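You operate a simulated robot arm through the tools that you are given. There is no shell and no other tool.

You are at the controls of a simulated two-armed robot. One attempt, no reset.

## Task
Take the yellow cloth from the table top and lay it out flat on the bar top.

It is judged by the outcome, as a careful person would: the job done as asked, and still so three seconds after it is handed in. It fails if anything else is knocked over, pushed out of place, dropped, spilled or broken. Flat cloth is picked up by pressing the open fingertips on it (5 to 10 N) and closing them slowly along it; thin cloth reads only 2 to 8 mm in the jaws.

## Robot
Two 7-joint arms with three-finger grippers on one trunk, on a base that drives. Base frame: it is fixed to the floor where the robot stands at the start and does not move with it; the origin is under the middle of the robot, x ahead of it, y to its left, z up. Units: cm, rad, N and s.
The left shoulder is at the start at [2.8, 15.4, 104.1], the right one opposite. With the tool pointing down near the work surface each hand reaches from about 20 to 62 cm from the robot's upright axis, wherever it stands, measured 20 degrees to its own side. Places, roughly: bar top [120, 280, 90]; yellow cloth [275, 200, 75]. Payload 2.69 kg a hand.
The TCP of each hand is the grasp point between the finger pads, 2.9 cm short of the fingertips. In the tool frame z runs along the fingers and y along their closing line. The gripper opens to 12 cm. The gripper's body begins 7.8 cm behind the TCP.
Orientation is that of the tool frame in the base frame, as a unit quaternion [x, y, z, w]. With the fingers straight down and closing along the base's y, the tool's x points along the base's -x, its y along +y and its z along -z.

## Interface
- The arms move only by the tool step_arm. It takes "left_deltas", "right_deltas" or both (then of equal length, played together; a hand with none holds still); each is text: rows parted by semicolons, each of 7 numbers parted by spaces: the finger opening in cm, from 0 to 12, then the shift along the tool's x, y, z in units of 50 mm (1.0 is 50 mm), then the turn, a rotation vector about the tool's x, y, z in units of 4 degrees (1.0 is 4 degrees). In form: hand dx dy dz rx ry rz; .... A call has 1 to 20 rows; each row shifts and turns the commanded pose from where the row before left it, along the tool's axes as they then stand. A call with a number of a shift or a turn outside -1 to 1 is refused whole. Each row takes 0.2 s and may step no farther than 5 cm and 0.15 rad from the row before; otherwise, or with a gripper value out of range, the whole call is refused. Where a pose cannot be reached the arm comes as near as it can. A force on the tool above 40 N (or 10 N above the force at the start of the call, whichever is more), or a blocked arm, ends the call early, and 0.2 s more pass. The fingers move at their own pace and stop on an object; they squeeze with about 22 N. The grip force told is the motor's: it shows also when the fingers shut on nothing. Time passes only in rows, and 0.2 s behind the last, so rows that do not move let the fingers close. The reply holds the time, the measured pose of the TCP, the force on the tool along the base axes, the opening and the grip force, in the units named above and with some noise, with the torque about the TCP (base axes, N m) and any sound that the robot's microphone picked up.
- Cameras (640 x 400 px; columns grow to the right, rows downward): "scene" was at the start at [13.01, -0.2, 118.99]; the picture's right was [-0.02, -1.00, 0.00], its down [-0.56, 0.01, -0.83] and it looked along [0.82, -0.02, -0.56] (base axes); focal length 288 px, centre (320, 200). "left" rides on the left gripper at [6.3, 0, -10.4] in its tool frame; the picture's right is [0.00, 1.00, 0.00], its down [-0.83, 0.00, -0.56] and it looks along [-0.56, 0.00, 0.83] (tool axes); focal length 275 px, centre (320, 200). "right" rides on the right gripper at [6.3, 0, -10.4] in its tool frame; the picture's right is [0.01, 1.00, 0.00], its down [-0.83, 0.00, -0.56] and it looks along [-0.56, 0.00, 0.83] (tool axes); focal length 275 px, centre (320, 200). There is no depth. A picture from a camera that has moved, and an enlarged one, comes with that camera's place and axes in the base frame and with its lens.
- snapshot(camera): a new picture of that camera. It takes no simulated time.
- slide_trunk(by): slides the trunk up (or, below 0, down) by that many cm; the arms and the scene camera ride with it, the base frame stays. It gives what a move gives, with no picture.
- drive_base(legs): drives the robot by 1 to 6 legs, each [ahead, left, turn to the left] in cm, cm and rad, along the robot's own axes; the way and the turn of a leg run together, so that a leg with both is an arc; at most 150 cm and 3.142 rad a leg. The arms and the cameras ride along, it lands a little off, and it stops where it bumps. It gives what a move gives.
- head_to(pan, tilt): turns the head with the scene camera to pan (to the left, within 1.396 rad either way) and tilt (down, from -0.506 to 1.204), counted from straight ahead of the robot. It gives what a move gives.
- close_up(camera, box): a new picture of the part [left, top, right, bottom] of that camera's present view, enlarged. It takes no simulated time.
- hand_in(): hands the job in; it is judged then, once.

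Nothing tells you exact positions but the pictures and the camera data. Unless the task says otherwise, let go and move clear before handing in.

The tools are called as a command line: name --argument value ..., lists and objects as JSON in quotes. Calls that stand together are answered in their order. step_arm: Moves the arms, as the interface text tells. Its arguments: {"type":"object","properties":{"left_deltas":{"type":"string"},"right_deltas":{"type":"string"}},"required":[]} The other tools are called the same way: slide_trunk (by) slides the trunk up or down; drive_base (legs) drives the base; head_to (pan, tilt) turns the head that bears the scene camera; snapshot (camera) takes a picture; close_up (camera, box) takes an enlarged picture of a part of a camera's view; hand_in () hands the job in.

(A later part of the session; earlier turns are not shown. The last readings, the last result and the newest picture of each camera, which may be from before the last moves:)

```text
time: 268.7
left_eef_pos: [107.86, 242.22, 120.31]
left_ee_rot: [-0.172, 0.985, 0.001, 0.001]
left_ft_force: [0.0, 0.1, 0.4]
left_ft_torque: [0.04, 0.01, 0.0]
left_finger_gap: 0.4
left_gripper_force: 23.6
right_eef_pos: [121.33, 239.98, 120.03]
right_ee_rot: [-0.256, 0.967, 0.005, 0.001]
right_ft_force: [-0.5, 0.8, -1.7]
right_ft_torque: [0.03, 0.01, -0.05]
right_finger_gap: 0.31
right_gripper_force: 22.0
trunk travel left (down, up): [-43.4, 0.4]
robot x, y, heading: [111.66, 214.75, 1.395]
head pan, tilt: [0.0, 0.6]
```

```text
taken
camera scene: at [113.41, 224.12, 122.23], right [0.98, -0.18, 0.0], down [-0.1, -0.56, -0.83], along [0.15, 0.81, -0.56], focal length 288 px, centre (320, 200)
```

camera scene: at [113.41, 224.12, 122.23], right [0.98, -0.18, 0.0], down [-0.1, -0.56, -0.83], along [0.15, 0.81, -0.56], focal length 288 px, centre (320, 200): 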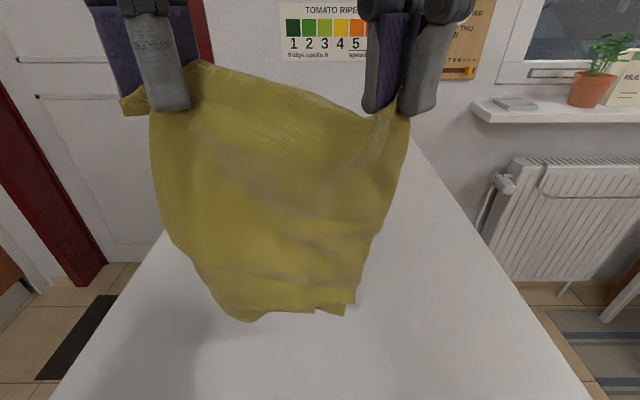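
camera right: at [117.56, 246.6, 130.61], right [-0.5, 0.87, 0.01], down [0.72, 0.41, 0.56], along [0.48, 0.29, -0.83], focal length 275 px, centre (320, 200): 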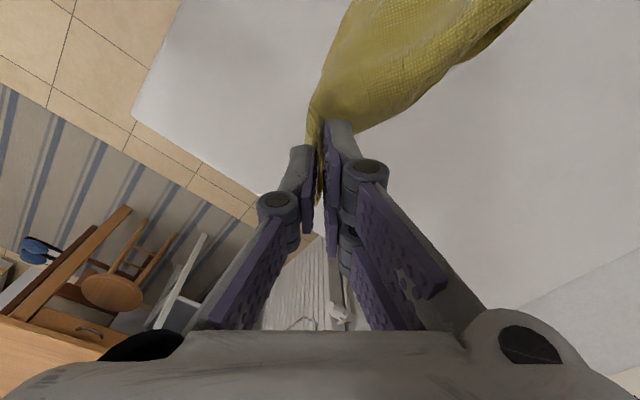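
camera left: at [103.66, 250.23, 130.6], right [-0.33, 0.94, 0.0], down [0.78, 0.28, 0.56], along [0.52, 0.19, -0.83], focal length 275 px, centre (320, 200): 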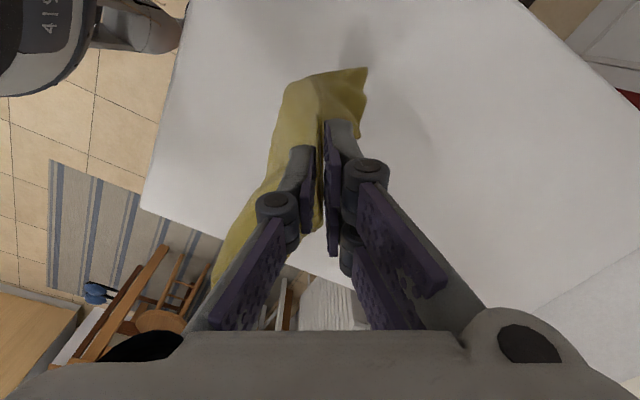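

Lower edge is at z≈97. I lower it onto the bar and begin the forward lay.

step_arm --left_deltas "0 0 0 0.3 0 0 0; 0 0 0 0.3 0 0 0; 0 0 0 0.3 0 0 0; 0 0 0 0.3 0 0 0; 0 -0.104 0.182 0.2 0 0 0; 0 -0.104 0.182 0.2 0 0 0; 0 -0.104 0.182 0.2 0 0 0; 0 -0.104 0.182 0.2 0 0 0; 0 -0.104 0.182 0.2 0 0 0; 0 -0.104 0.182 0.2 0 0 0; 0 -0.104 0.182 0.2 0 0 0; 0 -0.104 0.182 0.2 0 0 0; 0 -0.104 0.182 0.2 0 0 0; 0 -0.104 0.182 0.2 0 0 0; 0 0 0 0 0 0 0" --right_deltas "0 0 0 0.3 0 0 0; 0 0 0 0.3 0 0 0; 0 0 0 0.3 0 0 0; 0 0 0 0.3 0 0 0; 0 -0.135 0.161 0.2 0 0 0; 0 -0.135 0.161 0.2 0 0 0; 0 -0.135 0.161 0.2 0 0 0; 0 -0.135 0.161 0.2 0 0 0; 0 -0.135 0.161 0.2 0 0 0; 0 -0.135 0.161 0.2 0 0 0; 0 -0.135 0.161 0.2 0 0 0; 0 -0.135 0.161 0.2 0 0 0; 0 -0.135 0.161 0.2 0 0 0; 0 -0.135 0.161 0.2 0 0 0; 0 0 0 0 0 0 0"

head_to --pan 0.0 --tilt 0.85

snapshot --camera "scene"

```text
time: 271.9
left_eef_pos: [109.72, 252.56, 104.26]
left_ee_rot: [-0.171, 0.985, 0.001, 0.001]
left_ft_force: [0.6, -1.2, -0.1]
left_ft_torque: [0.01, -0.04, 0.02]
left_finger_gap: 0.37
left_gripper_force: 22.6
right_eef_pos: [123.06, 250.49, 104.07]
right_ee_rot: [-0.256, 0.967, 0.006, 0.0]
right_ft_force: [-0.8, 0.1, -0.5]
right_ft_torque: [0.01, 0.0, 0.03]
right_finger_gap: 0.33
right_gripper_force: 22.3
trunk travel left (down, up): [-43.4, 0.4]
robot x, y, heading: [111.84, 214.66, 1.391]
head pan, tilt: [0.0, 0.6]
```

```text
time: 272.7
left_eef_pos: [109.61, 252.56, 104.2]
left_ee_rot: [-0.173, 0.985, 0.0, 0.001]
left_ft_force: [0.0, 1.1, -0.5]
left_ft_torque: [0.02, 0.02, 0.01]
left_finger_gap: 0.44
left_gripper_force: 22.3
right_eef_pos: [123.17, 250.55, 103.99]
right_ee_rot: [-0.257, 0.966, 0.006, 0.001]
right_ft_force: [0.8, 0.3, -0.1]
right_ft_torque: [0.01, -0.03, -0.08]
right_finger_gap: 0.35
right_gripper_force: 21.7
trunk travel left (down, up): [-43.4, 0.4]
robot x, y, heading: [111.6, 214.35, 1.389]
head pan, tilt: [0.0, 0.85]
```

```text
taken
camera scene: at [113.22, 223.11, 120.14], right [0.98, -0.18, 0.0], down [-0.13, -0.74, -0.66], along [0.12, 0.65, -0.75], focal length 288 px, centre (320, 200)
```

scene: 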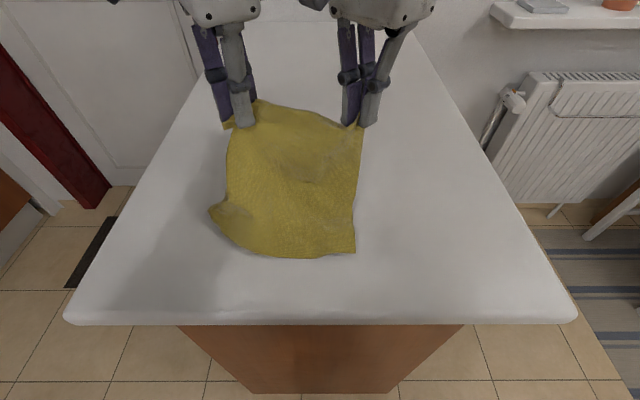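

The sheet is laying out flat, with B and A at the near corners. I continue forward and down.

step_arm --left_deltas "0 -0.115 0.2 0.2 0 0 0; 0 -0.115 0.2 0.2 0 0 0; 0 -0.115 0.2 0.2 0 0 0; 0 -0.115 0.2 0.2 0 0 0; 0 -0.115 0.2 0.2 0 0 0; 0 -0.115 0.2 0.2 0 0 0; 0 -0.115 0.2 0.2 0 0 0; 0 -0.115 0.2 0.2 0 0 0; 0 -0.115 0.2 0.2 0 0 0; 0 -0.115 0.2 0.2 0 0 0; 0 0 0 0 0 0 0" --right_deltas "0 -0.149 0.177 0.2 0 0 0; 0 -0.149 0.177 0.2 0 0 0; 0 -0.149 0.177 0.2 0 0 0; 0 -0.149 0.177 0.2 0 0 0; 0 -0.149 0.177 0.2 0 0 0; 0 -0.149 0.177 0.2 0 0 0; 0 -0.149 0.177 0.2 0 0 0; 0 -0.149 0.177 0.2 0 0 0; 0 -0.149 0.177 0.2 0 0 0; 0 -0.149 0.177 0.2 0 0 0; 0 0 0 0 0 0 0"

snapshot --camera "scene"

close_up --camera "scene" --box '[180, 80, 420, 280]'

```text
time: 275.1
left_eef_pos: [111.58, 263.93, 94.18]
left_ee_rot: [-0.172, 0.985, 0.001, 0.001]
left_ft_force: [0.0, -0.1, 0.0]
left_ft_torque: [0.02, 0.01, 0.03]
left_finger_gap: 0.4
left_gripper_force: 21.2
right_eef_pos: [125.26, 262.07, 94.07]
right_ee_rot: [-0.256, 0.967, 0.006, 0.001]
right_ft_force: [-0.1, -0.2, 0.0]
right_ft_torque: [0.03, 0.04, -0.03]
right_finger_gap: 0.33
right_gripper_force: 22.3
trunk travel left (down, up): [-43.4, 0.4]
robot x, y, heading: [111.46, 215.0, 1.393]
head pan, tilt: [0.0, 0.85]
```

```text
taken
camera scene: at [113.21, 223.06, 120.15], right [0.98, -0.18, 0.0], down [-0.13, -0.74, -0.66], along [0.12, 0.65, -0.75], focal length 288 px, centre (320, 200)
```

scene: 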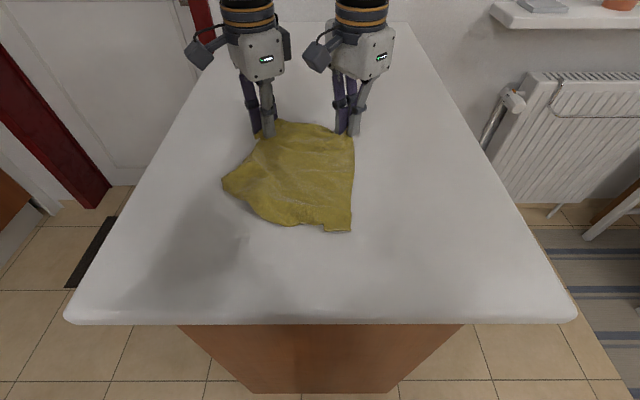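

```text
2.00 times, centred on (300, 180) of scene
camera zoom: at [113.21, 223.06, 120.15], right [0.98, -0.18, 0.0], down [-0.13, -0.74, -0.66], along [0.12, 0.65, -0.75], focal length 575 px, centre (360, 240)
```

zoom: 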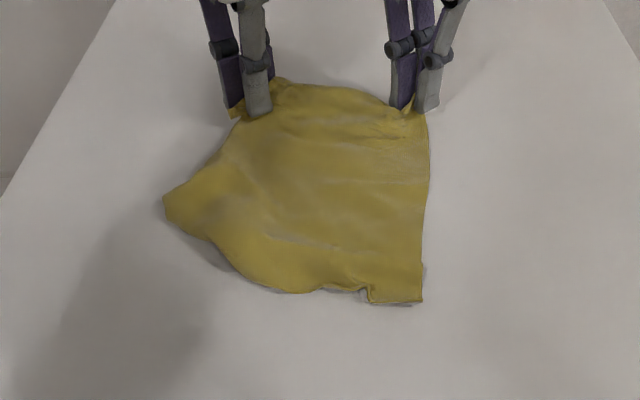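

The cloth is nearly flat; A, C, D are in place but corner B is tucked under at the near left. I keep D in the right hand, release C with the left, and look closely at that side.

step_arm --left_deltas "0 0 0 0.15 0 0 0; 0 0 0 0.05 0 0 0; 0.6 0 0 0 0 0 0; 1.2 0 0 0 0 0 0; 2 0 0 0 0 0 0; 3 0 0 0 0 0 0; 4 0 0 0 0 0 0; 4 0 0 -0.3 0 0 0; 4 0 0 -0.8 0 0 0; 4 0.5 0.2 -0.8 0 0 0; 4 0.7 0.2 -0.6 0 0 0; 4 0.7 0.2 0 0 0 0; 4 0 0 0 0 0 0"

close_up --camera "scene" --box '[180, 80, 420, 280]'

snapshot --camera "left"

```text
time: 277.9
left_eef_pos: [101.74, 263.51, 105.5]
left_ee_rot: [-0.172, 0.985, 0.002, 0.001]
left_ft_force: [0.8, 1.3, 0.3]
left_ft_torque: [0.02, 0.05, 0.0]
left_finger_gap: 4.01
left_gripper_force: 0.1
right_eef_pos: [125.38, 262.05, 94.11]
right_ee_rot: [-0.257, 0.966, 0.005, 0.001]
right_ft_force: [0.0, 0.3, 0.1]
right_ft_torque: [0.02, 0.02, 0.01]
right_finger_gap: 0.31
right_gripper_force: 21.8
trunk travel left (down, up): [-43.4, 0.4]
robot x, y, heading: [111.74, 215.03, 1.392]
head pan, tilt: [0.0, 0.85]
```

```text
2.00 times, centred on (300, 180) of scene
camera zoom: at [113.26, 223.12, 120.13], right [0.98, -0.18, 0.0], down [-0.13, -0.74, -0.66], along [0.12, 0.65, -0.75], focal length 575 px, centre (360, 240)
```

zoom: 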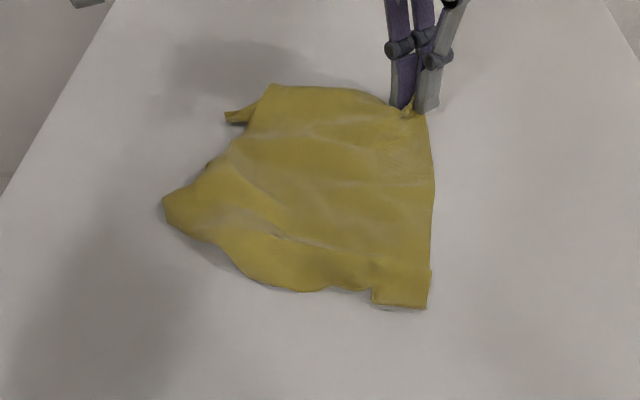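

```text
taken
camera left: at [95.81, 261.44, 116.11], right [-0.33, 0.94, 0.0], down [0.78, 0.28, 0.56], along [0.52, 0.19, -0.83], focal length 275 px, centre (320, 200)
```

left: 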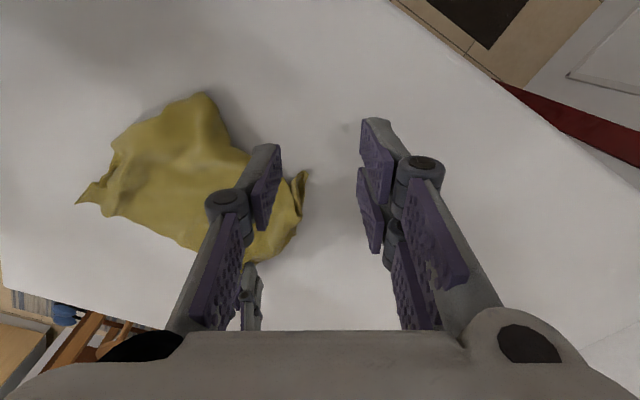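

B's flap is folded under along the near-left side. I'll pinch that folded edge with the left hand, lift it so the flap hangs free, and lay it back outward.

step_arm --left_deltas "4 -0.136 -0.7 0 0 0 0; 4 -0.136 -0.7 0 0 0 0; 4 -0.136 -0.7 0 0 0 0; 4 -0.136 -0.7 0 0 0 0; 4 0 0 0.3 0 0 -1; 4 0 0 0.3 0 0 -1; 4 0 0 0.3 0 0 -1; 4 0 0 0.3 0 0 -1; 4 0 0 0 0 0 0"

snapshot --camera "left"

```text
time: 279.9
left_eef_pos: [109.1, 251.21, 99.56]
left_ee_rot: [-0.307, 0.952, 0.002, 0.001]
left_ft_force: [0.9, 0.3, 0.8]
left_ft_torque: [0.03, 0.02, -0.01]
left_finger_gap: 4.0
left_gripper_force: 0.1
right_eef_pos: [125.34, 262.01, 94.26]
right_ee_rot: [-0.257, 0.966, 0.006, 0.002]
right_ft_force: [0.5, 0.8, 0.4]
right_ft_torque: [0.0, -0.02, -0.03]
right_finger_gap: 0.34
right_gripper_force: 21.5
trunk travel left (down, up): [-43.4, 0.4]
robot x, y, heading: [111.85, 214.87, 1.39]
head pan, tilt: [0.0, 0.85]
```

```text
taken
camera left: at [104.0, 247.59, 110.15], right [-0.58, 0.81, 0.0], down [0.68, 0.48, 0.56], along [0.45, 0.32, -0.83], focal length 275 px, centre (320, 200)
```

left: 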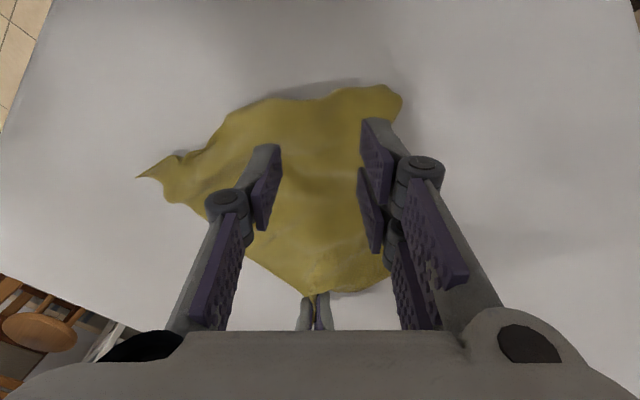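

step_arm --left_deltas "4 0.1 0 0.4 0 0 0; 4 0 0 0.4 0 0 0; 4 0 0 0.26 0 0 0; 4 0 0 0.12 0 0 0; 4 0 0 0.06 0 0 0; 4 0 0 0.04 0 0 0; 4 0 0 0 0 0 0"

```text
time: 281.5
left_eef_pos: [108.71, 250.96, 93.24]
left_ee_rot: [-0.308, 0.951, 0.001, 0.001]
left_ft_force: [-0.6, -1.0, -0.4]
left_ft_torque: [-0.04, 0.02, -0.01]
left_finger_gap: 4.0
left_gripper_force: 0.0
right_eef_pos: [125.32, 262.04, 94.27]
right_ee_rot: [-0.256, 0.967, 0.005, 0.001]
right_ft_force: [0.5, -0.4, 0.0]
right_ft_torque: [0.03, -0.03, -0.02]
right_finger_gap: 0.34
right_gripper_force: 21.9
trunk travel left (down, up): [-43.4, 0.4]
robot x, y, heading: [111.78, 214.71, 1.393]
head pan, tilt: [0.0, 0.85]
```

step_arm --left_deltas "4 0 0 0.03 0 0 0; 4 0 0 0.02 0 0 0; 4 0 0 0 0 0 0"

```text
time: 282.3
left_eef_pos: [108.77, 251.02, 93.08]
left_ee_rot: [-0.307, 0.952, 0.001, 0.001]
left_ft_force: [-1.0, 1.4, 3.5]
left_ft_torque: [0.02, 0.0, -0.02]
left_finger_gap: 4.0
left_gripper_force: 0.2
right_eef_pos: [125.29, 261.93, 94.13]
right_ee_rot: [-0.257, 0.966, 0.006, 0.001]
right_ft_force: [-0.1, -0.4, -0.7]
right_ft_torque: [0.03, 0.04, 0.03]
right_finger_gap: 0.31
right_gripper_force: 21.8
trunk travel left (down, up): [-43.4, 0.4]
robot x, y, heading: [111.38, 215.01, 1.394]
head pan, tilt: [0.0, 0.85]
```

step_arm --left_deltas "3.8 0 0 0.014 0 0 0; 3.6 0 0 0 0 0 0; 3.4 0 0 0 0 0 0; 3.2 0 0 0 0 0 0; 3.0 0 0 0 0 0 0; 2.8 0 0 0 0 0 0; 2.6 0 0 0 0 0 0; 2.4 0 0 0 0 0 0; 2.2 0 0 0 0 0 0; 2.0 0 0 0 0 0 0; 1.8 0 0 0 0 0 0; 1.6 0 0 0 0 0 0; 1.4 0 0 0 0 0 0; 1.2 0 0 0 0 0 0; 1.0 0 0 0 0 0 0"

snapshot --camera "left"

```text
time: 285.5
left_eef_pos: [108.69, 250.92, 92.98]
left_ee_rot: [-0.306, 0.952, 0.0, 0.0]
left_ft_force: [0.5, -0.9, 6.4]
left_ft_torque: [-0.01, 0.05, 0.0]
left_finger_gap: 1.0
left_gripper_force: 0.2
right_eef_pos: [125.28, 262.03, 94.1]
right_ee_rot: [-0.256, 0.967, 0.006, 0.001]
right_ft_force: [-0.2, 0.2, 0.4]
right_ft_torque: [-0.01, 0.02, 0.0]
right_finger_gap: 0.31
right_gripper_force: 22.6
trunk travel left (down, up): [-43.4, 0.4]
robot x, y, heading: [111.79, 214.71, 1.392]
head pan, tilt: [0.0, 0.85]
```

```text
taken
camera left: at [103.57, 247.33, 103.47], right [-0.58, 0.81, 0.0], down [0.68, 0.48, 0.56], along [0.45, 0.32, -0.83], focal length 275 px, centre (320, 200)
```

left: 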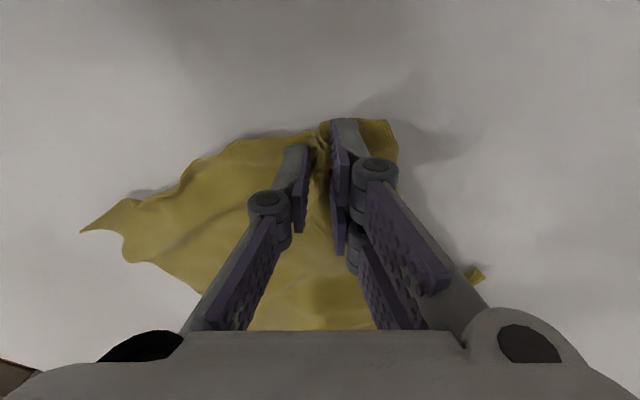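

step_arm --left_deltas "0.8 0 0 0 0 0 0; 0.6 0 0 0 0 0 0; 0.4 0 0 0 0 0 0; 0.2 0 0 0 0 0 0; 0 0 0 0 0 0 0; 0 0 0 0 0 0 0; 0 0 0 0 0 0 0; 0 0.05 0 -0.2 0 0 0; 0 0.15 0 -0.35 0 0 0; 0 0.2 0 -0.4 0 0 0; 0 0.2 0 -0.4 0 0 0; 0 0.2 0 -0.4 0 0 0; 0 0.2 0 -0.4 0 0 0; 0 0.15 0 -0.4 0 0 0; 0 0 0 0 0 0 0; 0 0 0 0 0 0 0"

snapshot --camera "scene"

snapshot --camera "left"

```text
time: 288.9
left_eef_pos: [104.15, 247.75, 105.67]
left_ee_rot: [-0.307, 0.952, 0.002, 0.001]
left_ft_force: [9.1, 6.4, -5.5]
left_ft_torque: [0.15, -0.23, 0.0]
left_finger_gap: 0.32
left_gripper_force: 22.2
right_eef_pos: [125.32, 261.93, 94.24]
right_ee_rot: [-0.256, 0.967, 0.006, 0.001]
right_ft_force: [-9.4, -6.1, 5.4]
right_ft_torque: [-0.22, 0.29, 0.02]
right_finger_gap: 0.34
right_gripper_force: 21.4
trunk travel left (down, up): [-43.4, 0.4]
robot x, y, heading: [111.3, 214.86, 1.396]
head pan, tilt: [0.0, 0.85]
```

```text
taken
camera scene: at [113.22, 223.1, 120.14], right [0.98, -0.18, 0.0], down [-0.13, -0.74, -0.66], along [0.12, 0.65, -0.75], focal length 288 px, centre (320, 200)
```

scene: 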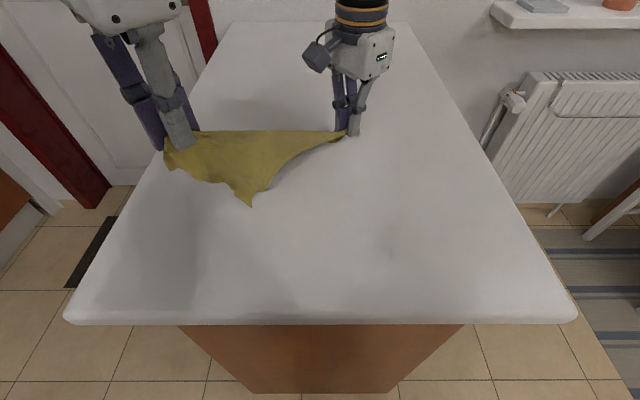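

```text
taken
camera left: at [98.91, 244.1, 116.16], right [-0.58, 0.81, 0.0], down [0.68, 0.48, 0.56], along [0.45, 0.32, -0.83], focal length 275 px, centre (320, 200)
```

left: 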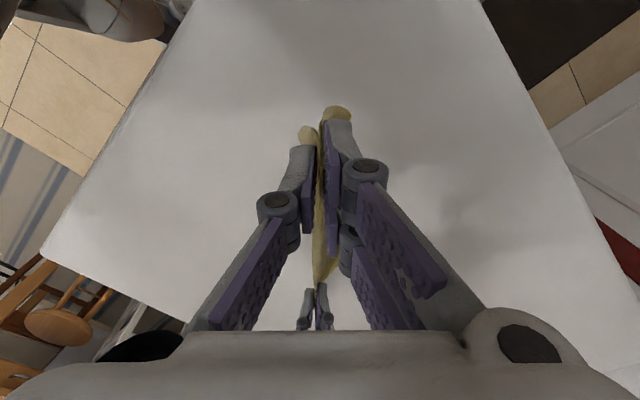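

The grip pulled taut with D (12 N): the left hand is actually near B, so this diagonal is stretched straight. I lower the left hand along that line so the diagonal B–D lies flat and slightly slack.

step_arm --left_deltas "0 0.02 0 0.3 0 0 0; 0 0.02 0 0.3 0 0 0; 0 0.02 0 0.3 0 0 0; 0 0.02 0 0.3 0 0 0; 0 0.02 0 0.3 0 0 0; 0 0.02 0 0.3 0 0 0; 0 0.02 0 0.3 0 0 0; 0 0.02 0 0.24 0 0 0; 0 0 0 0 0 0 0"

snapshot --camera "scene"

close_up --camera "scene" --box '[140, 80, 400, 280]'

```text
time: 290.9
left_eef_pos: [103.37, 247.27, 93.98]
left_ee_rot: [-0.308, 0.951, 0.001, -0.001]
left_ft_force: [3.0, 1.9, 0.1]
left_ft_torque: [0.06, -0.12, 0.0]
left_finger_gap: 0.3
left_gripper_force: 21.7
right_eef_pos: [125.29, 262.03, 94.15]
right_ee_rot: [-0.257, 0.966, 0.005, 0.0]
right_ft_force: [-2.3, -1.6, -0.3]
right_ft_torque: [-0.04, 0.05, 0.02]
right_finger_gap: 0.31
right_gripper_force: 21.6
trunk travel left (down, up): [-43.4, 0.4]
robot x, y, heading: [111.44, 214.32, 1.39]
head pan, tilt: [0.0, 0.85]
```

```text
taken
camera scene: at [113.22, 223.1, 120.14], right [0.98, -0.18, 0.0], down [-0.13, -0.74, -0.66], along [0.12, 0.65, -0.75], focal length 288 px, centre (320, 200)
```

scene: 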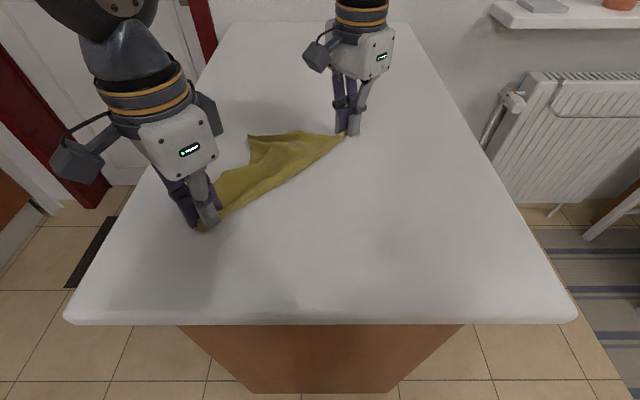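

```text
2.00 times, centred on (270, 180) of scene
camera zoom: at [113.22, 223.1, 120.14], right [0.98, -0.18, 0.0], down [-0.13, -0.74, -0.66], along [0.12, 0.65, -0.75], focal length 575 px, centre (420, 240)
```

zoom: 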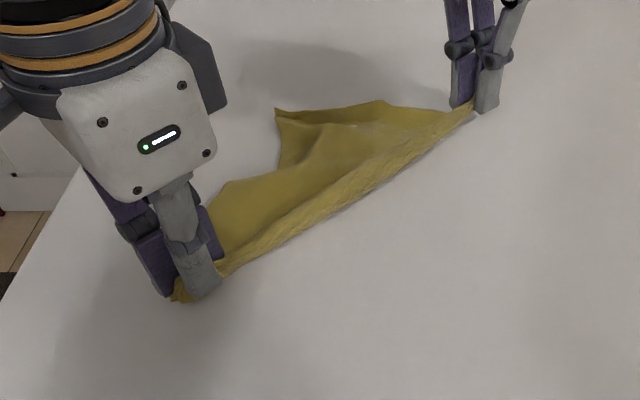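

Lowering folded the cloth along its B–D diagonal: C's tip is on the far side at about (108,266), with A's half beneath. That is simple to undo — turn the C flap over to my side like a page. I release both hands and clear the right one.

step_arm --left_deltas "0 0 0 0.12 0 0 0; 0 0 0 0.06 0 0 0; 0.6 0 0 0 0 0 0; 1.4 0 0 0 0 0 0; 2.4 0 0 0 0 0 0; 3.4 0 0 0 0 0 0; 3.4 0 0 -0.3 0 0 0; 3.4 0 0 -0.8 0 0 0; 3.4 0.2 0 -1 0 0 0; 3.4 0 0.5 -0.5 0 0 0; 3.4 0 0 0 0 0 0; 3.4 0 0 0 0 0 0; 3.4 0 0 0 0 0 0; 3.4 0 0 0 0 0 0" --right_deltas "0 0 0 0.12 0 0 0; 0 0 0 0.06 0 0 0; 0.6 0 0 0 0 0 0; 1.4 0 0 0 0 0 0; 2.4 0 0 0 0 0 0; 3.4 0 0 0 0 0 0; 3.4 0 0 -0.3 0 0 0; 3.4 0 0 -0.8 0 0 0; 3.4 0 0 -1 0 0 0; 3.4 -0.4 -0.55 0 0 0 0; 3.4 -0.4 -0.55 0 0 0 0; 3.4 -0.4 -0.55 0 0 0 0; 3.4 -0.4 -0.55 0 0 0 0; 3.4 0 0 0 0 0 0"

snapshot --camera "scene"

close_up --camera "scene" --box '[160, 90, 400, 260]'

```text
refused: row 9 steps farther than a row can; nothing moved
```

```text
taken
camera scene: at [113.22, 223.1, 120.14], right [0.98, -0.18, 0.0], down [-0.13, -0.74, -0.66], along [0.12, 0.65, -0.75], focal length 288 px, centre (320, 200)
```

scene: 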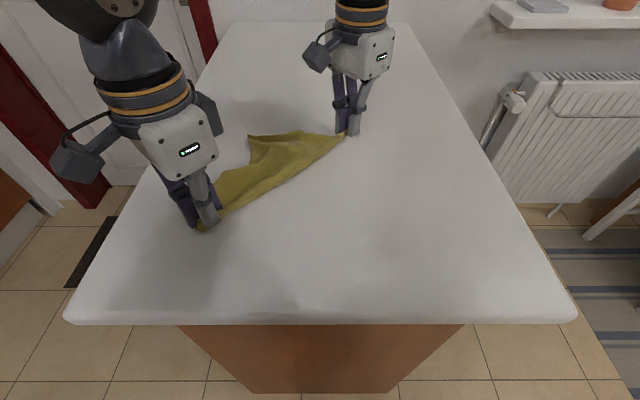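

```text
2.35 times, centred on (280, 175) of scene
camera zoom: at [113.22, 223.1, 120.14], right [0.98, -0.18, 0.0], down [-0.13, -0.74, -0.66], along [0.12, 0.65, -0.75], focal length 677 px, centre (414, 259)
```

zoom: 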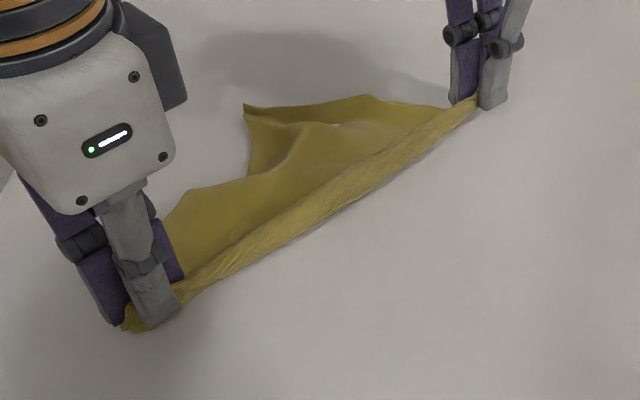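

close_up --camera "scene" --box '[215, 120, 305, 190]'

step_arm --left_deltas "0 0 0 0.12 0 0 0; 0 0 0 0.06 0 0 0; 0.6 0 0 0 0 0 0; 1.4 0 0 0 0 0 0; 2.4 0 0 0 0 0 0; 3.4 0 0 0 0 0 0; 3.4 0 0 -0.3 0 0 0; 3.4 0 0 -0.8 0 0 0; 3.4 0.2 0 -0.9 0 0 0; 3.4 0.3 0.5 -0.3 0 0 0; 3.4 0.3 0.5 0 0 0 0; 3.4 0 0 0 0 0 0; 3.4 0 0 0 0 0 0; 3.4 0 0 0 0 0 0" --right_deltas "0 0 0 0.12 0 0 0; 0 0 0 0.06 0 0 0; 0.6 0 0 0 0 0 0; 1.4 0 0 0 0 0 0; 2.4 0 0 0 0 0 0; 3.4 0 0 0 0 0 0; 3.4 0 0 -0.3 0 0 0; 3.4 0 0 -0.8 0 0 0; 3.4 0 0 -0.9 0 0 0; 3.4 -0.4 -0.55 0 0 0 0; 3.4 -0.4 -0.55 0 0 0 0; 3.4 -0.4 -0.55 0 0 0 0; 3.4 -0.4 -0.55 0 0 0 0; 3.4 0 0 0 0 0 0"

snapshot --camera "scene"

close_up --camera "scene" --box '[170, 100, 380, 250]'

```text
5.71 times, centred on (260, 155) of scene
camera zoom: at [113.22, 223.1, 120.14], right [0.98, -0.18, 0.0], down [-0.13, -0.74, -0.66], along [0.12, 0.65, -0.75], focal length 1644 px, centre (663, 457)
```

zoom: 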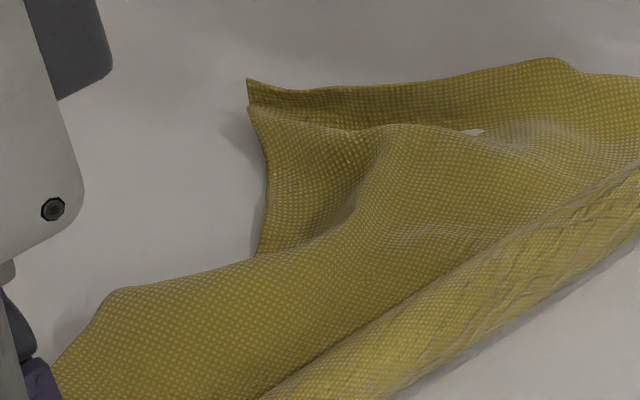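

```text
time: 293.9
left_eef_pos: [97.1, 248.71, 104.52]
left_ee_rot: [-0.307, 0.952, 0.001, 0.001]
left_ft_force: [0.7, -1.2, -0.1]
left_ft_torque: [0.02, 0.03, -0.01]
left_finger_gap: 3.42
left_gripper_force: 0.0
right_eef_pos: [137.49, 256.1, 103.26]
right_ee_rot: [-0.257, 0.966, 0.005, 0.001]
right_ft_force: [0.4, -1.3, 0.2]
right_ft_torque: [-0.02, -0.02, 0.02]
right_finger_gap: 3.38
right_gripper_force: 0.2
trunk travel left (down, up): [-43.4, 0.4]
robot x, y, heading: [112.02, 214.71, 1.391]
head pan, tilt: [0.0, 0.85]
```

```text
taken
camera scene: at [113.21, 223.12, 120.13], right [0.98, -0.18, 0.0], down [-0.13, -0.74, -0.66], along [0.12, 0.65, -0.75], focal length 288 px, centre (320, 200)
```

scene: 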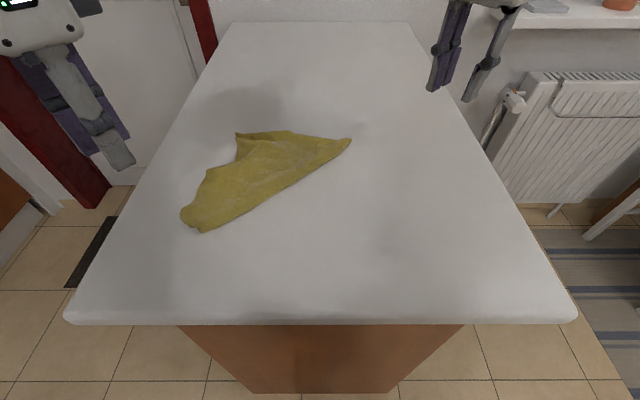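

```text
2.67 times, centred on (275, 175) of scene
camera zoom: at [113.21, 223.12, 120.13], right [0.98, -0.18, 0.0], down [-0.13, -0.74, -0.66], along [0.12, 0.65, -0.75], focal length 767 px, centre (440, 267)
```

zoom: 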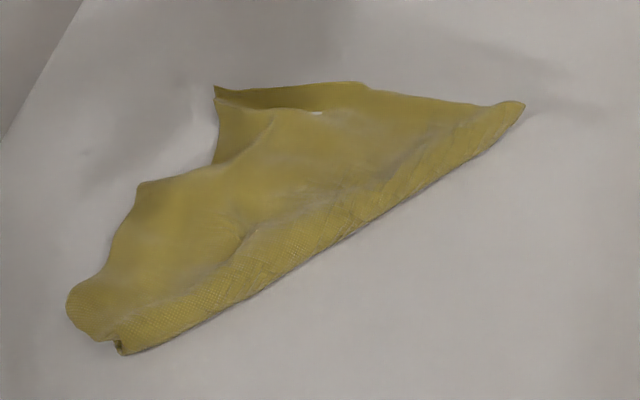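

The cloth now reads clearly: the long straight near edge (28 cm) runs from A (near left, ~(100.7,248)) to D (far right, ~(125.5,262)), with B and C lying together at the far tip. Lifting it by A and D should open it fully. I look closely at both ends first.

close_up --camera "scene" --box '[170, 180, 240, 240]'

close_up --camera "scene" --box '[300, 120, 370, 180]'

close_up --camera "scene" --box '[225, 115, 305, 185]'

snapshot --camera "left"

```text
6.67 times, centred on (205, 210) of scene
camera zoom: at [113.21, 223.12, 120.13], right [0.98, -0.18, 0.0], down [-0.13, -0.74, -0.66], along [0.12, 0.65, -0.75], focal length 1918 px, centre (1087, 133)
```

zoom: 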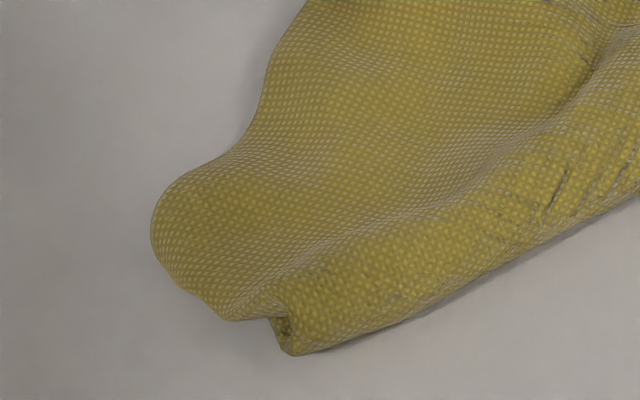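

```text
6.67 times, centred on (335, 150) of scene
camera zoom: at [113.21, 223.12, 120.13], right [0.98, -0.18, 0.0], down [-0.13, -0.74, -0.66], along [0.12, 0.65, -0.75], focal length 1918 px, centre (220, 533)
```

zoom: 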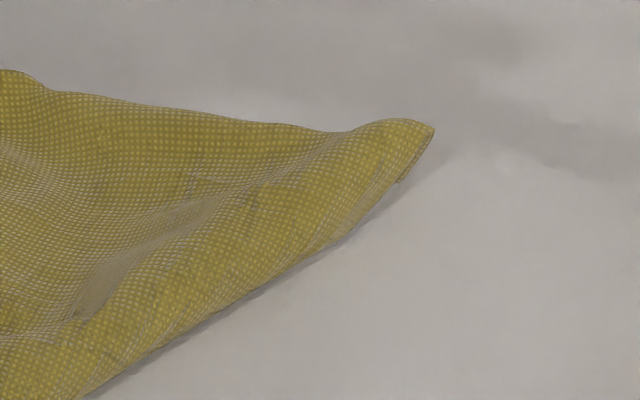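

```text
5.71 times, centred on (265, 150) of scene
camera zoom: at [113.21, 223.12, 120.13], right [0.98, -0.18, 0.0], down [-0.13, -0.74, -0.66], along [0.12, 0.65, -0.75], focal length 1644 px, centre (634, 486)
```

zoom: 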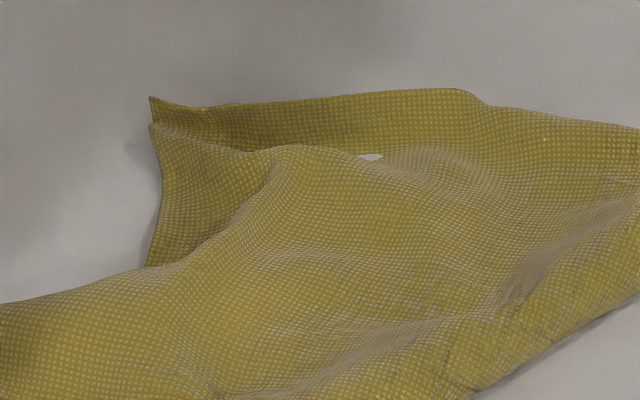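

```text
taken
camera left: at [91.96, 245.2, 114.95], right [-0.58, 0.81, 0.0], down [0.68, 0.48, 0.56], along [0.45, 0.32, -0.83], focal length 275 px, centre (320, 200)
```

left: 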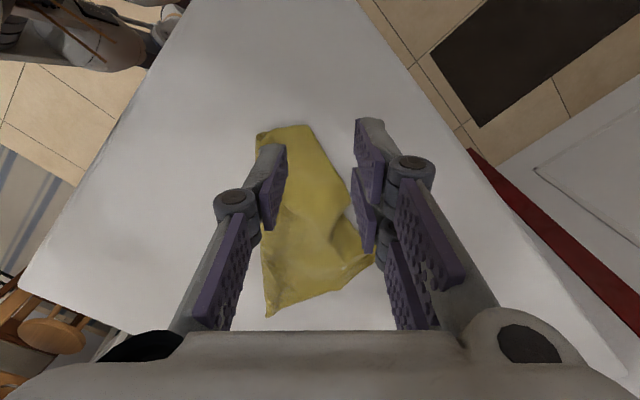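

The fold along the near side is the B–D diagonal; C's tip lies single at the far left (106,267) and D is the right-hand tip. Lifting by C and D gave an almost perfect curtain before, so I take those two again.

step_arm --left_deltas "3 -0.714 0.285 0 0 0 0; 3 -0.714 0.285 0 0 0 0; 3 -0.714 0.285 0 0 0 0; 3 -0.714 0.285 0 0 0 0; 3 -0.714 0.285 0 0 0 0; 3 0 0 0.1 0 0 -1; 3 0 0 0.1 0 0 -1; 3 0 0 0.1 0 0 -1; 3 0 0 0.1 0 0 -1; 3 0 0 0.1 0 0 -1; 3 0 0 0.1 0 0 -1; 3 0 0 0.1 0 0 -1; 3 0 0 0.1 0 0 -1; 3 0 0 0.1 0 0 -1; 3 0 0 0.1 0 0 -1; 3 0 0 0 0 0 0" --right_deltas "4 0.552 0.523 0 0 0 0; 4 0.552 0.523 0 0 0 0; 4 0.552 0.523 0 0 0 0; 4 0.552 0.523 0 0 0 0; 4 0 0 0.1 0 0 0; 4 0 0 0.1 0 0 0; 4 0 0 0.1 0 0 0; 4 0 0 0.1 0 0 0; 4 0 0 0.1 0 0 0; 4 0 0 0.1 0 0 0; 4 0 0 0.1 0 0 0; 4 0 0 0 0 0 0; 4 0 0 0 0 0 0; 4 0 0 0 0 0 0; 4 0 0 0 0 0 0; 4 0 0 0 0 0 0"

snapshot --camera "left"

snapshot --camera "right"

```text
time: 297.3
left_eef_pos: [107.5, 265.21, 99.54]
left_ee_rot: [-0.614, 0.789, 0.0, 0.001]
left_ft_force: [0.3, -0.2, -0.9]
left_ft_torque: [-0.02, 0.02, 0.0]
left_finger_gap: 2.99
left_gripper_force: 0.1
right_eef_pos: [122.88, 260.1, 99.72]
right_ee_rot: [-0.257, 0.966, 0.005, 0.001]
right_ft_force: [-0.1, -0.2, -0.6]
right_ft_torque: [-0.03, 0.03, 0.02]
right_finger_gap: 4.0
right_gripper_force: 0.1
trunk travel left (down, up): [-43.4, 0.4]
robot x, y, heading: [111.92, 215.11, 1.387]
head pan, tilt: [0.0, 0.85]
```

```text
taken
camera left: at [105.97, 259.07, 110.12], right [-0.97, 0.25, 0.0], down [0.21, 0.8, 0.56], along [0.14, 0.54, -0.83], focal length 275 px, centre (320, 200)
```

left: 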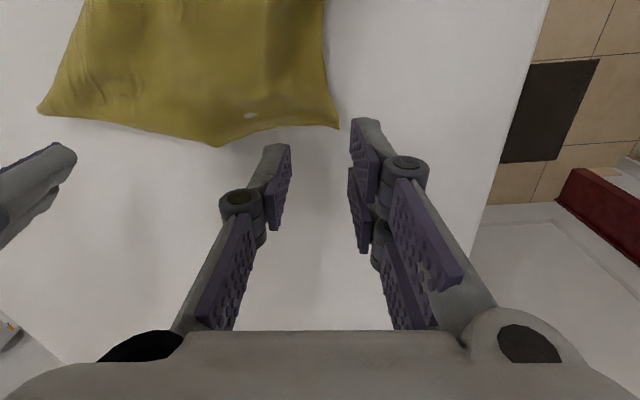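

```text
taken
camera right: at [117.5, 256.69, 110.18], right [-0.5, 0.87, 0.01], down [0.72, 0.41, 0.56], along [0.48, 0.29, -0.83], focal length 275 px, centre (320, 200)
```

right: 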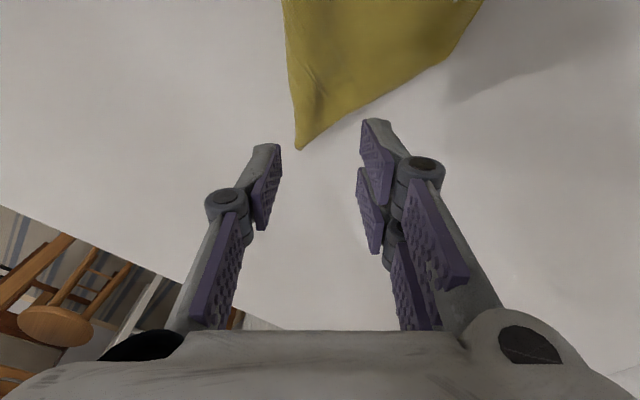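

step_arm --left_deltas "3 0.34 -0.1 0.4 0 0 0; 3 0 0 0.4 0 0 0; 3 0 0 0.26 0 0 0; 3 0 0 0.1 0 0 0; 3 0 0 0.06 0 0 0; 3 0 0 0.03 0 0 0; 3 0 0 0 0 0 0" --right_deltas "4 0 0.16 0.4 0 0 0; 4 0 0 0.4 0 0 0; 4 0 0 0.28 0 0 0; 4 0 0 0.12 0 0 0; 4 0 0 0.06 0 0 0; 4 0 0 0.03 0 0 0; 4 0 0 0 0 0 0"

snapshot --camera "left"

snapshot --camera "right"

```text
time: 298.9
left_eef_pos: [107.74, 263.31, 93.31]
left_ee_rot: [-0.614, 0.789, 0.001, 0.001]
left_ft_force: [0.1, 0.4, -0.3]
left_ft_torque: [0.0, 0.01, 0.03]
left_finger_gap: 3.02
left_gripper_force: 0.0
right_eef_pos: [122.57, 260.93, 93.48]
right_ee_rot: [-0.256, 0.967, 0.005, 0.001]
right_ft_force: [-0.3, -0.6, -0.1]
right_ft_torque: [-0.02, -0.01, 0.01]
right_finger_gap: 4.02
right_gripper_force: 0.1
trunk travel left (down, up): [-43.4, 0.4]
robot x, y, heading: [111.84, 214.94, 1.397]
head pan, tilt: [0.0, 0.85]
```

```text
taken
camera left: at [106.08, 257.29, 103.8], right [-0.97, 0.25, 0.0], down [0.21, 0.8, 0.56], along [0.14, 0.54, -0.83], focal length 275 px, centre (320, 200)
```

left: 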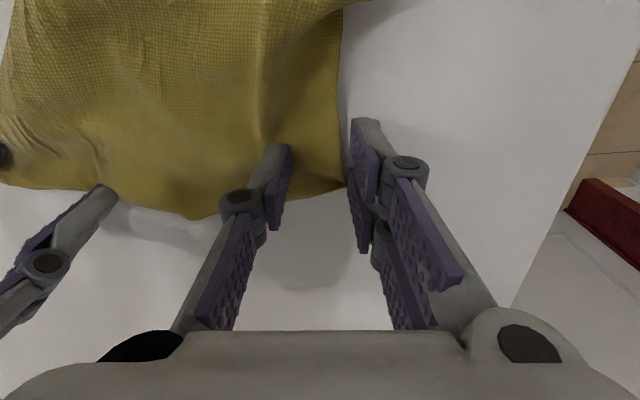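

```text
taken
camera right: at [117.21, 257.52, 103.84], right [-0.5, 0.87, 0.01], down [0.72, 0.41, 0.56], along [0.48, 0.29, -0.83], focal length 275 px, centre (320, 200)
```

right: 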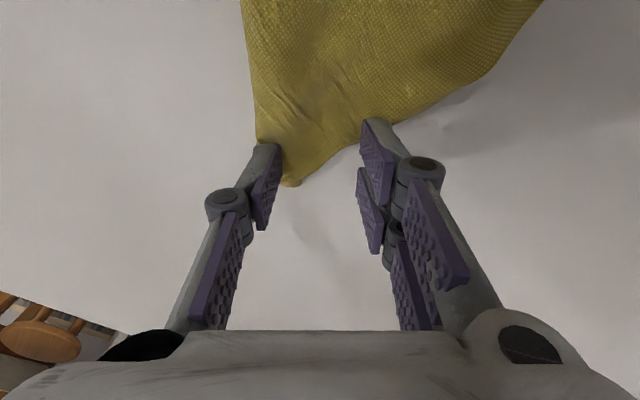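

step_arm --left_deltas "3 0 0 0.04 0 0 0; 3 0 0 0.025 0 0 0; 3 0 0 0 0 0 0" --right_deltas "4 0 0 0.04 0 0 0; 4 0 0 0.03 0 0 0; 4 0 0 0 0 0 0"

```text
time: 299.7
left_eef_pos: [107.64, 263.44, 93.09]
left_ee_rot: [-0.615, 0.789, 0.001, 0.001]
left_ft_force: [-0.8, -0.2, 0.0]
left_ft_torque: [0.0, 0.0, 0.02]
left_finger_gap: 3.0
left_gripper_force: 0.0
right_eef_pos: [122.57, 260.94, 93.15]
right_ee_rot: [-0.254, 0.967, 0.006, 0.0]
right_ft_force: [-0.5, -0.3, 0.3]
right_ft_torque: [0.03, 0.01, 0.02]
right_finger_gap: 4.02
right_gripper_force: 0.1
trunk travel left (down, up): [-43.4, 0.4]
robot x, y, heading: [111.58, 214.83, 1.394]
head pan, tilt: [0.0, 0.85]
```

step_arm --left_deltas "3 0 0 0.03 0 0 0; 3 0 0 0 0 0 0" --right_deltas "4 0 0 0.03 0 0 0; 4 0 0 0 0 0 0"

```text
time: 300.3
left_eef_pos: [107.53, 263.33, 92.9]
left_ee_rot: [-0.614, 0.79, 0.0, 0.001]
left_ft_force: [0.8, 0.2, 1.7]
left_ft_torque: [0.01, -0.07, -0.04]
left_finger_gap: 3.05
left_gripper_force: 0.0
right_eef_pos: [122.6, 261.0, 93.06]
right_ee_rot: [-0.254, 0.967, 0.007, 0.001]
right_ft_force: [-0.6, 0.3, 4.8]
right_ft_torque: [0.02, 0.11, 0.0]
right_finger_gap: 3.99
right_gripper_force: 0.1
trunk travel left (down, up): [-43.4, 0.4]
robot x, y, heading: [111.67, 215.34, 1.389]
head pan, tilt: [0.0, 0.85]
```

step_arm --left_deltas "2.8 0 0 0.02 0 0 0; 2.6 0 0 0 0 0 0; 2.4 0 0 0 0 0 0; 2.2 0 0 0 0 0 0; 2.0 0 0 0 0 0 0; 1.8 0 0 0 0 0 0; 1.6 0 0 0 0 0 0; 1.4 0 0 0 0 0 0; 1.2 0 0 0 0 0 0; 1.0 0 0 0 0 0 0; 0.8 0 0 0 0 0 0; 0.6 0 0 0 0 0 0; 0.4 0 0 0 0 0 0; 0.2 0 0 0 0 0 0; 0 0 0 0 0 0 0; 0 0 0 0 0 0 0; 0 0 0 0 0 0 0" --right_deltas "3.7 0 0 0.01 0 0 0; 3.4 0 0 0 0 0 0; 3.1 0 0 0 0 0 0; 2.8 0 0 0 0 0 0; 2.5 0 0 0 0 0 0; 2.2 0 0 0 0 0 0; 1.9 0 0 0 0 0 0; 1.6 0 0 0 0 0 0; 1.3 0 0 0 0 0 0; 1.0 0 0 0 0 0 0; 0.8 0 0 0 0 0 0; 0.6 0 0 0 0 0 0; 0.4 0 0 0 0 0 0; 0.2 0 0 0 0 0 0; 0 0 0 0 0 0 0; 0 0 0 0 0 0 0; 0 0 0 0 0 0 0"

snapshot --camera "left"

snapshot --camera "right"

```text
time: 303.9
left_eef_pos: [107.66, 263.24, 92.83]
left_ee_rot: [-0.615, 0.789, 0.001, 0.0]
left_ft_force: [2.6, -1.1, 4.8]
left_ft_torque: [0.01, -0.09, -0.03]
left_finger_gap: 0.4
left_gripper_force: 21.9
right_eef_pos: [122.58, 260.75, 92.82]
right_ee_rot: [-0.254, 0.967, 0.007, 0.0]
right_ft_force: [-1.9, -0.1, 1.3]
right_ft_torque: [0.02, 0.03, 0.02]
right_finger_gap: 0.29
right_gripper_force: 22.0
trunk travel left (down, up): [-43.4, 0.4]
robot x, y, heading: [111.77, 215.06, 1.398]
head pan, tilt: [0.0, 0.85]
```

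```text
taken
camera left: at [106.06, 257.28, 103.31], right [-0.97, 0.25, 0.0], down [0.21, 0.8, 0.56], along [0.14, 0.54, -0.83], focal length 275 px, centre (320, 200)
```

left: 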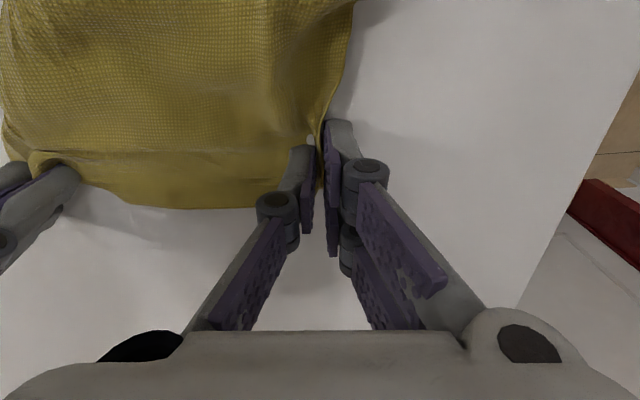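

```text
taken
camera right: at [117.26, 257.54, 103.3], right [-0.5, 0.87, 0.01], down [0.72, 0.41, 0.56], along [0.48, 0.29, -0.83], focal length 275 px, centre (320, 200)
```

right: 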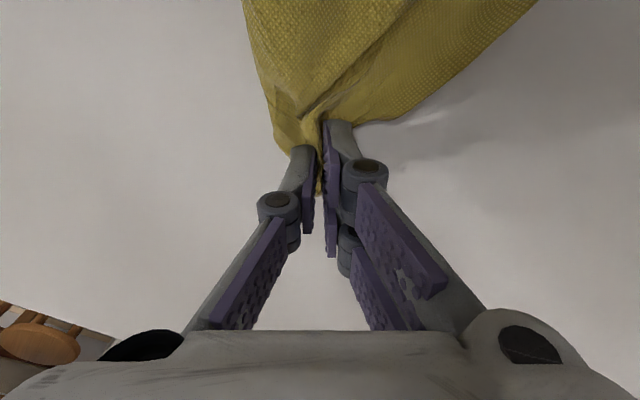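

Good grips (4.0 and 2.9 mm). I lift by C and D, drawing back a little for reach.

step_arm --left_deltas "0 0 -0.06 -0.2 0 0 0; 0 0.166 -0.012 -0.45 0 0 0; 0 0.166 -0.012 -0.45 0 0 0; 0 0.166 -0.012 -0.45 0 0 0; 0 0.166 -0.012 -0.45 0 0 0; 0 0.166 -0.012 -0.45 0 0 0; 0 0.166 -0.012 -0.45 0 0 0; 0 0.166 -0.012 -0.45 0 0 0; 0 0.166 -0.012 -0.45 0 0 0; 0 0.166 -0.012 -0.45 0 0 0; 0 0.166 -0.012 -0.45 0 0 0; 0 0.166 -0.012 -0.45 0 0 0; 0 0.166 -0.012 -0.3 0 0 0; 0 0 0 0 0 0 0; 0 0 0 0 0 0 0; 0 0 0 0 0 0 0" --right_deltas "0 0.05 0.04 -0.2 0 0 0; 0 0.107 -0.128 -0.45 0 0 0; 0 0.107 -0.128 -0.45 0 0 0; 0 0.107 -0.128 -0.45 0 0 0; 0 0.107 -0.128 -0.45 0 0 0; 0 0.107 -0.128 -0.45 0 0 0; 0 0.107 -0.128 -0.45 0 0 0; 0 0.107 -0.128 -0.45 0 0 0; 0 0.107 -0.128 -0.45 0 0 0; 0 0.107 -0.128 -0.45 0 0 0; 0 0.107 -0.128 -0.45 0 0 0; 0 0.107 -0.128 -0.45 0 0 0; 0 0.107 -0.128 -0.3 0 0 0; 0 0 0 0 0 0 0; 0 0 0 0 0 0 0; 0 0 0 0 0 0 0"

head_to --pan 0.0 --tilt 0.6

snapshot --camera "scene"

close_up --camera "scene" --box '[170, 30, 410, 270]'

```text
time: 307.3
left_eef_pos: [106.17, 253.38, 119.96]
left_ee_rot: [-0.614, 0.789, 0.001, 0.001]
left_ft_force: [0.1, 0.5, 0.0]
left_ft_torque: [0.05, 0.03, -0.02]
left_finger_gap: 0.31
left_gripper_force: 23.8
right_eef_pos: [120.7, 250.78, 119.67]
right_ee_rot: [-0.255, 0.967, 0.002, -0.003]
right_ft_force: [0.3, 0.1, 0.4]
right_ft_torque: [0.02, 0.03, -0.03]
right_finger_gap: 0.29
right_gripper_force: 22.3
trunk travel left (down, up): [-43.4, 0.4]
robot x, y, heading: [112.14, 215.23, 1.393]
head pan, tilt: [0.0, 0.85]
```

```text
time: 308.1
left_eef_pos: [106.13, 253.43, 120.05]
left_ee_rot: [-0.615, 0.789, 0.001, 0.001]
left_ft_force: [-0.4, -0.4, -0.9]
left_ft_torque: [0.02, 0.02, 0.0]
left_finger_gap: 0.34
left_gripper_force: 22.3
right_eef_pos: [120.54, 250.94, 119.75]
right_ee_rot: [-0.256, 0.967, 0.002, -0.003]
right_ft_force: [-0.9, 1.1, 0.1]
right_ft_torque: [0.01, -0.01, -0.03]
right_finger_gap: 0.26
right_gripper_force: 21.6
trunk travel left (down, up): [-43.4, 0.4]
robot x, y, heading: [111.57, 214.46, 1.389]
head pan, tilt: [0.0, 0.6]
```

```text
taken
camera scene: at [116.84, 223.3, 124.8], right [0.84, -0.54, 0.0], down [-0.17, -0.26, -0.95], along [0.51, 0.8, -0.31], focal length 288 px, centre (320, 200)
```

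scene: 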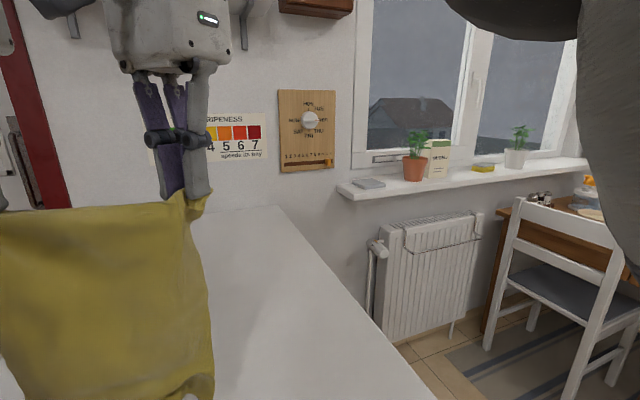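

```text
1.67 times, centred on (290, 150) of scene
camera zoom: at [116.84, 223.3, 124.8], right [0.84, -0.54, 0.0], down [-0.17, -0.26, -0.95], along [0.51, 0.8, -0.31], focal length 480 px, centre (370, 283)
```

zoom: 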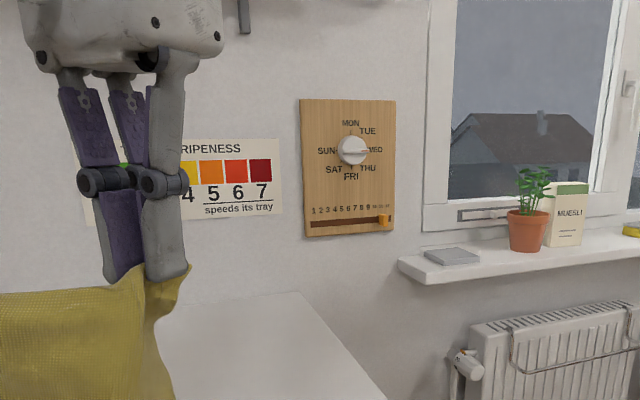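

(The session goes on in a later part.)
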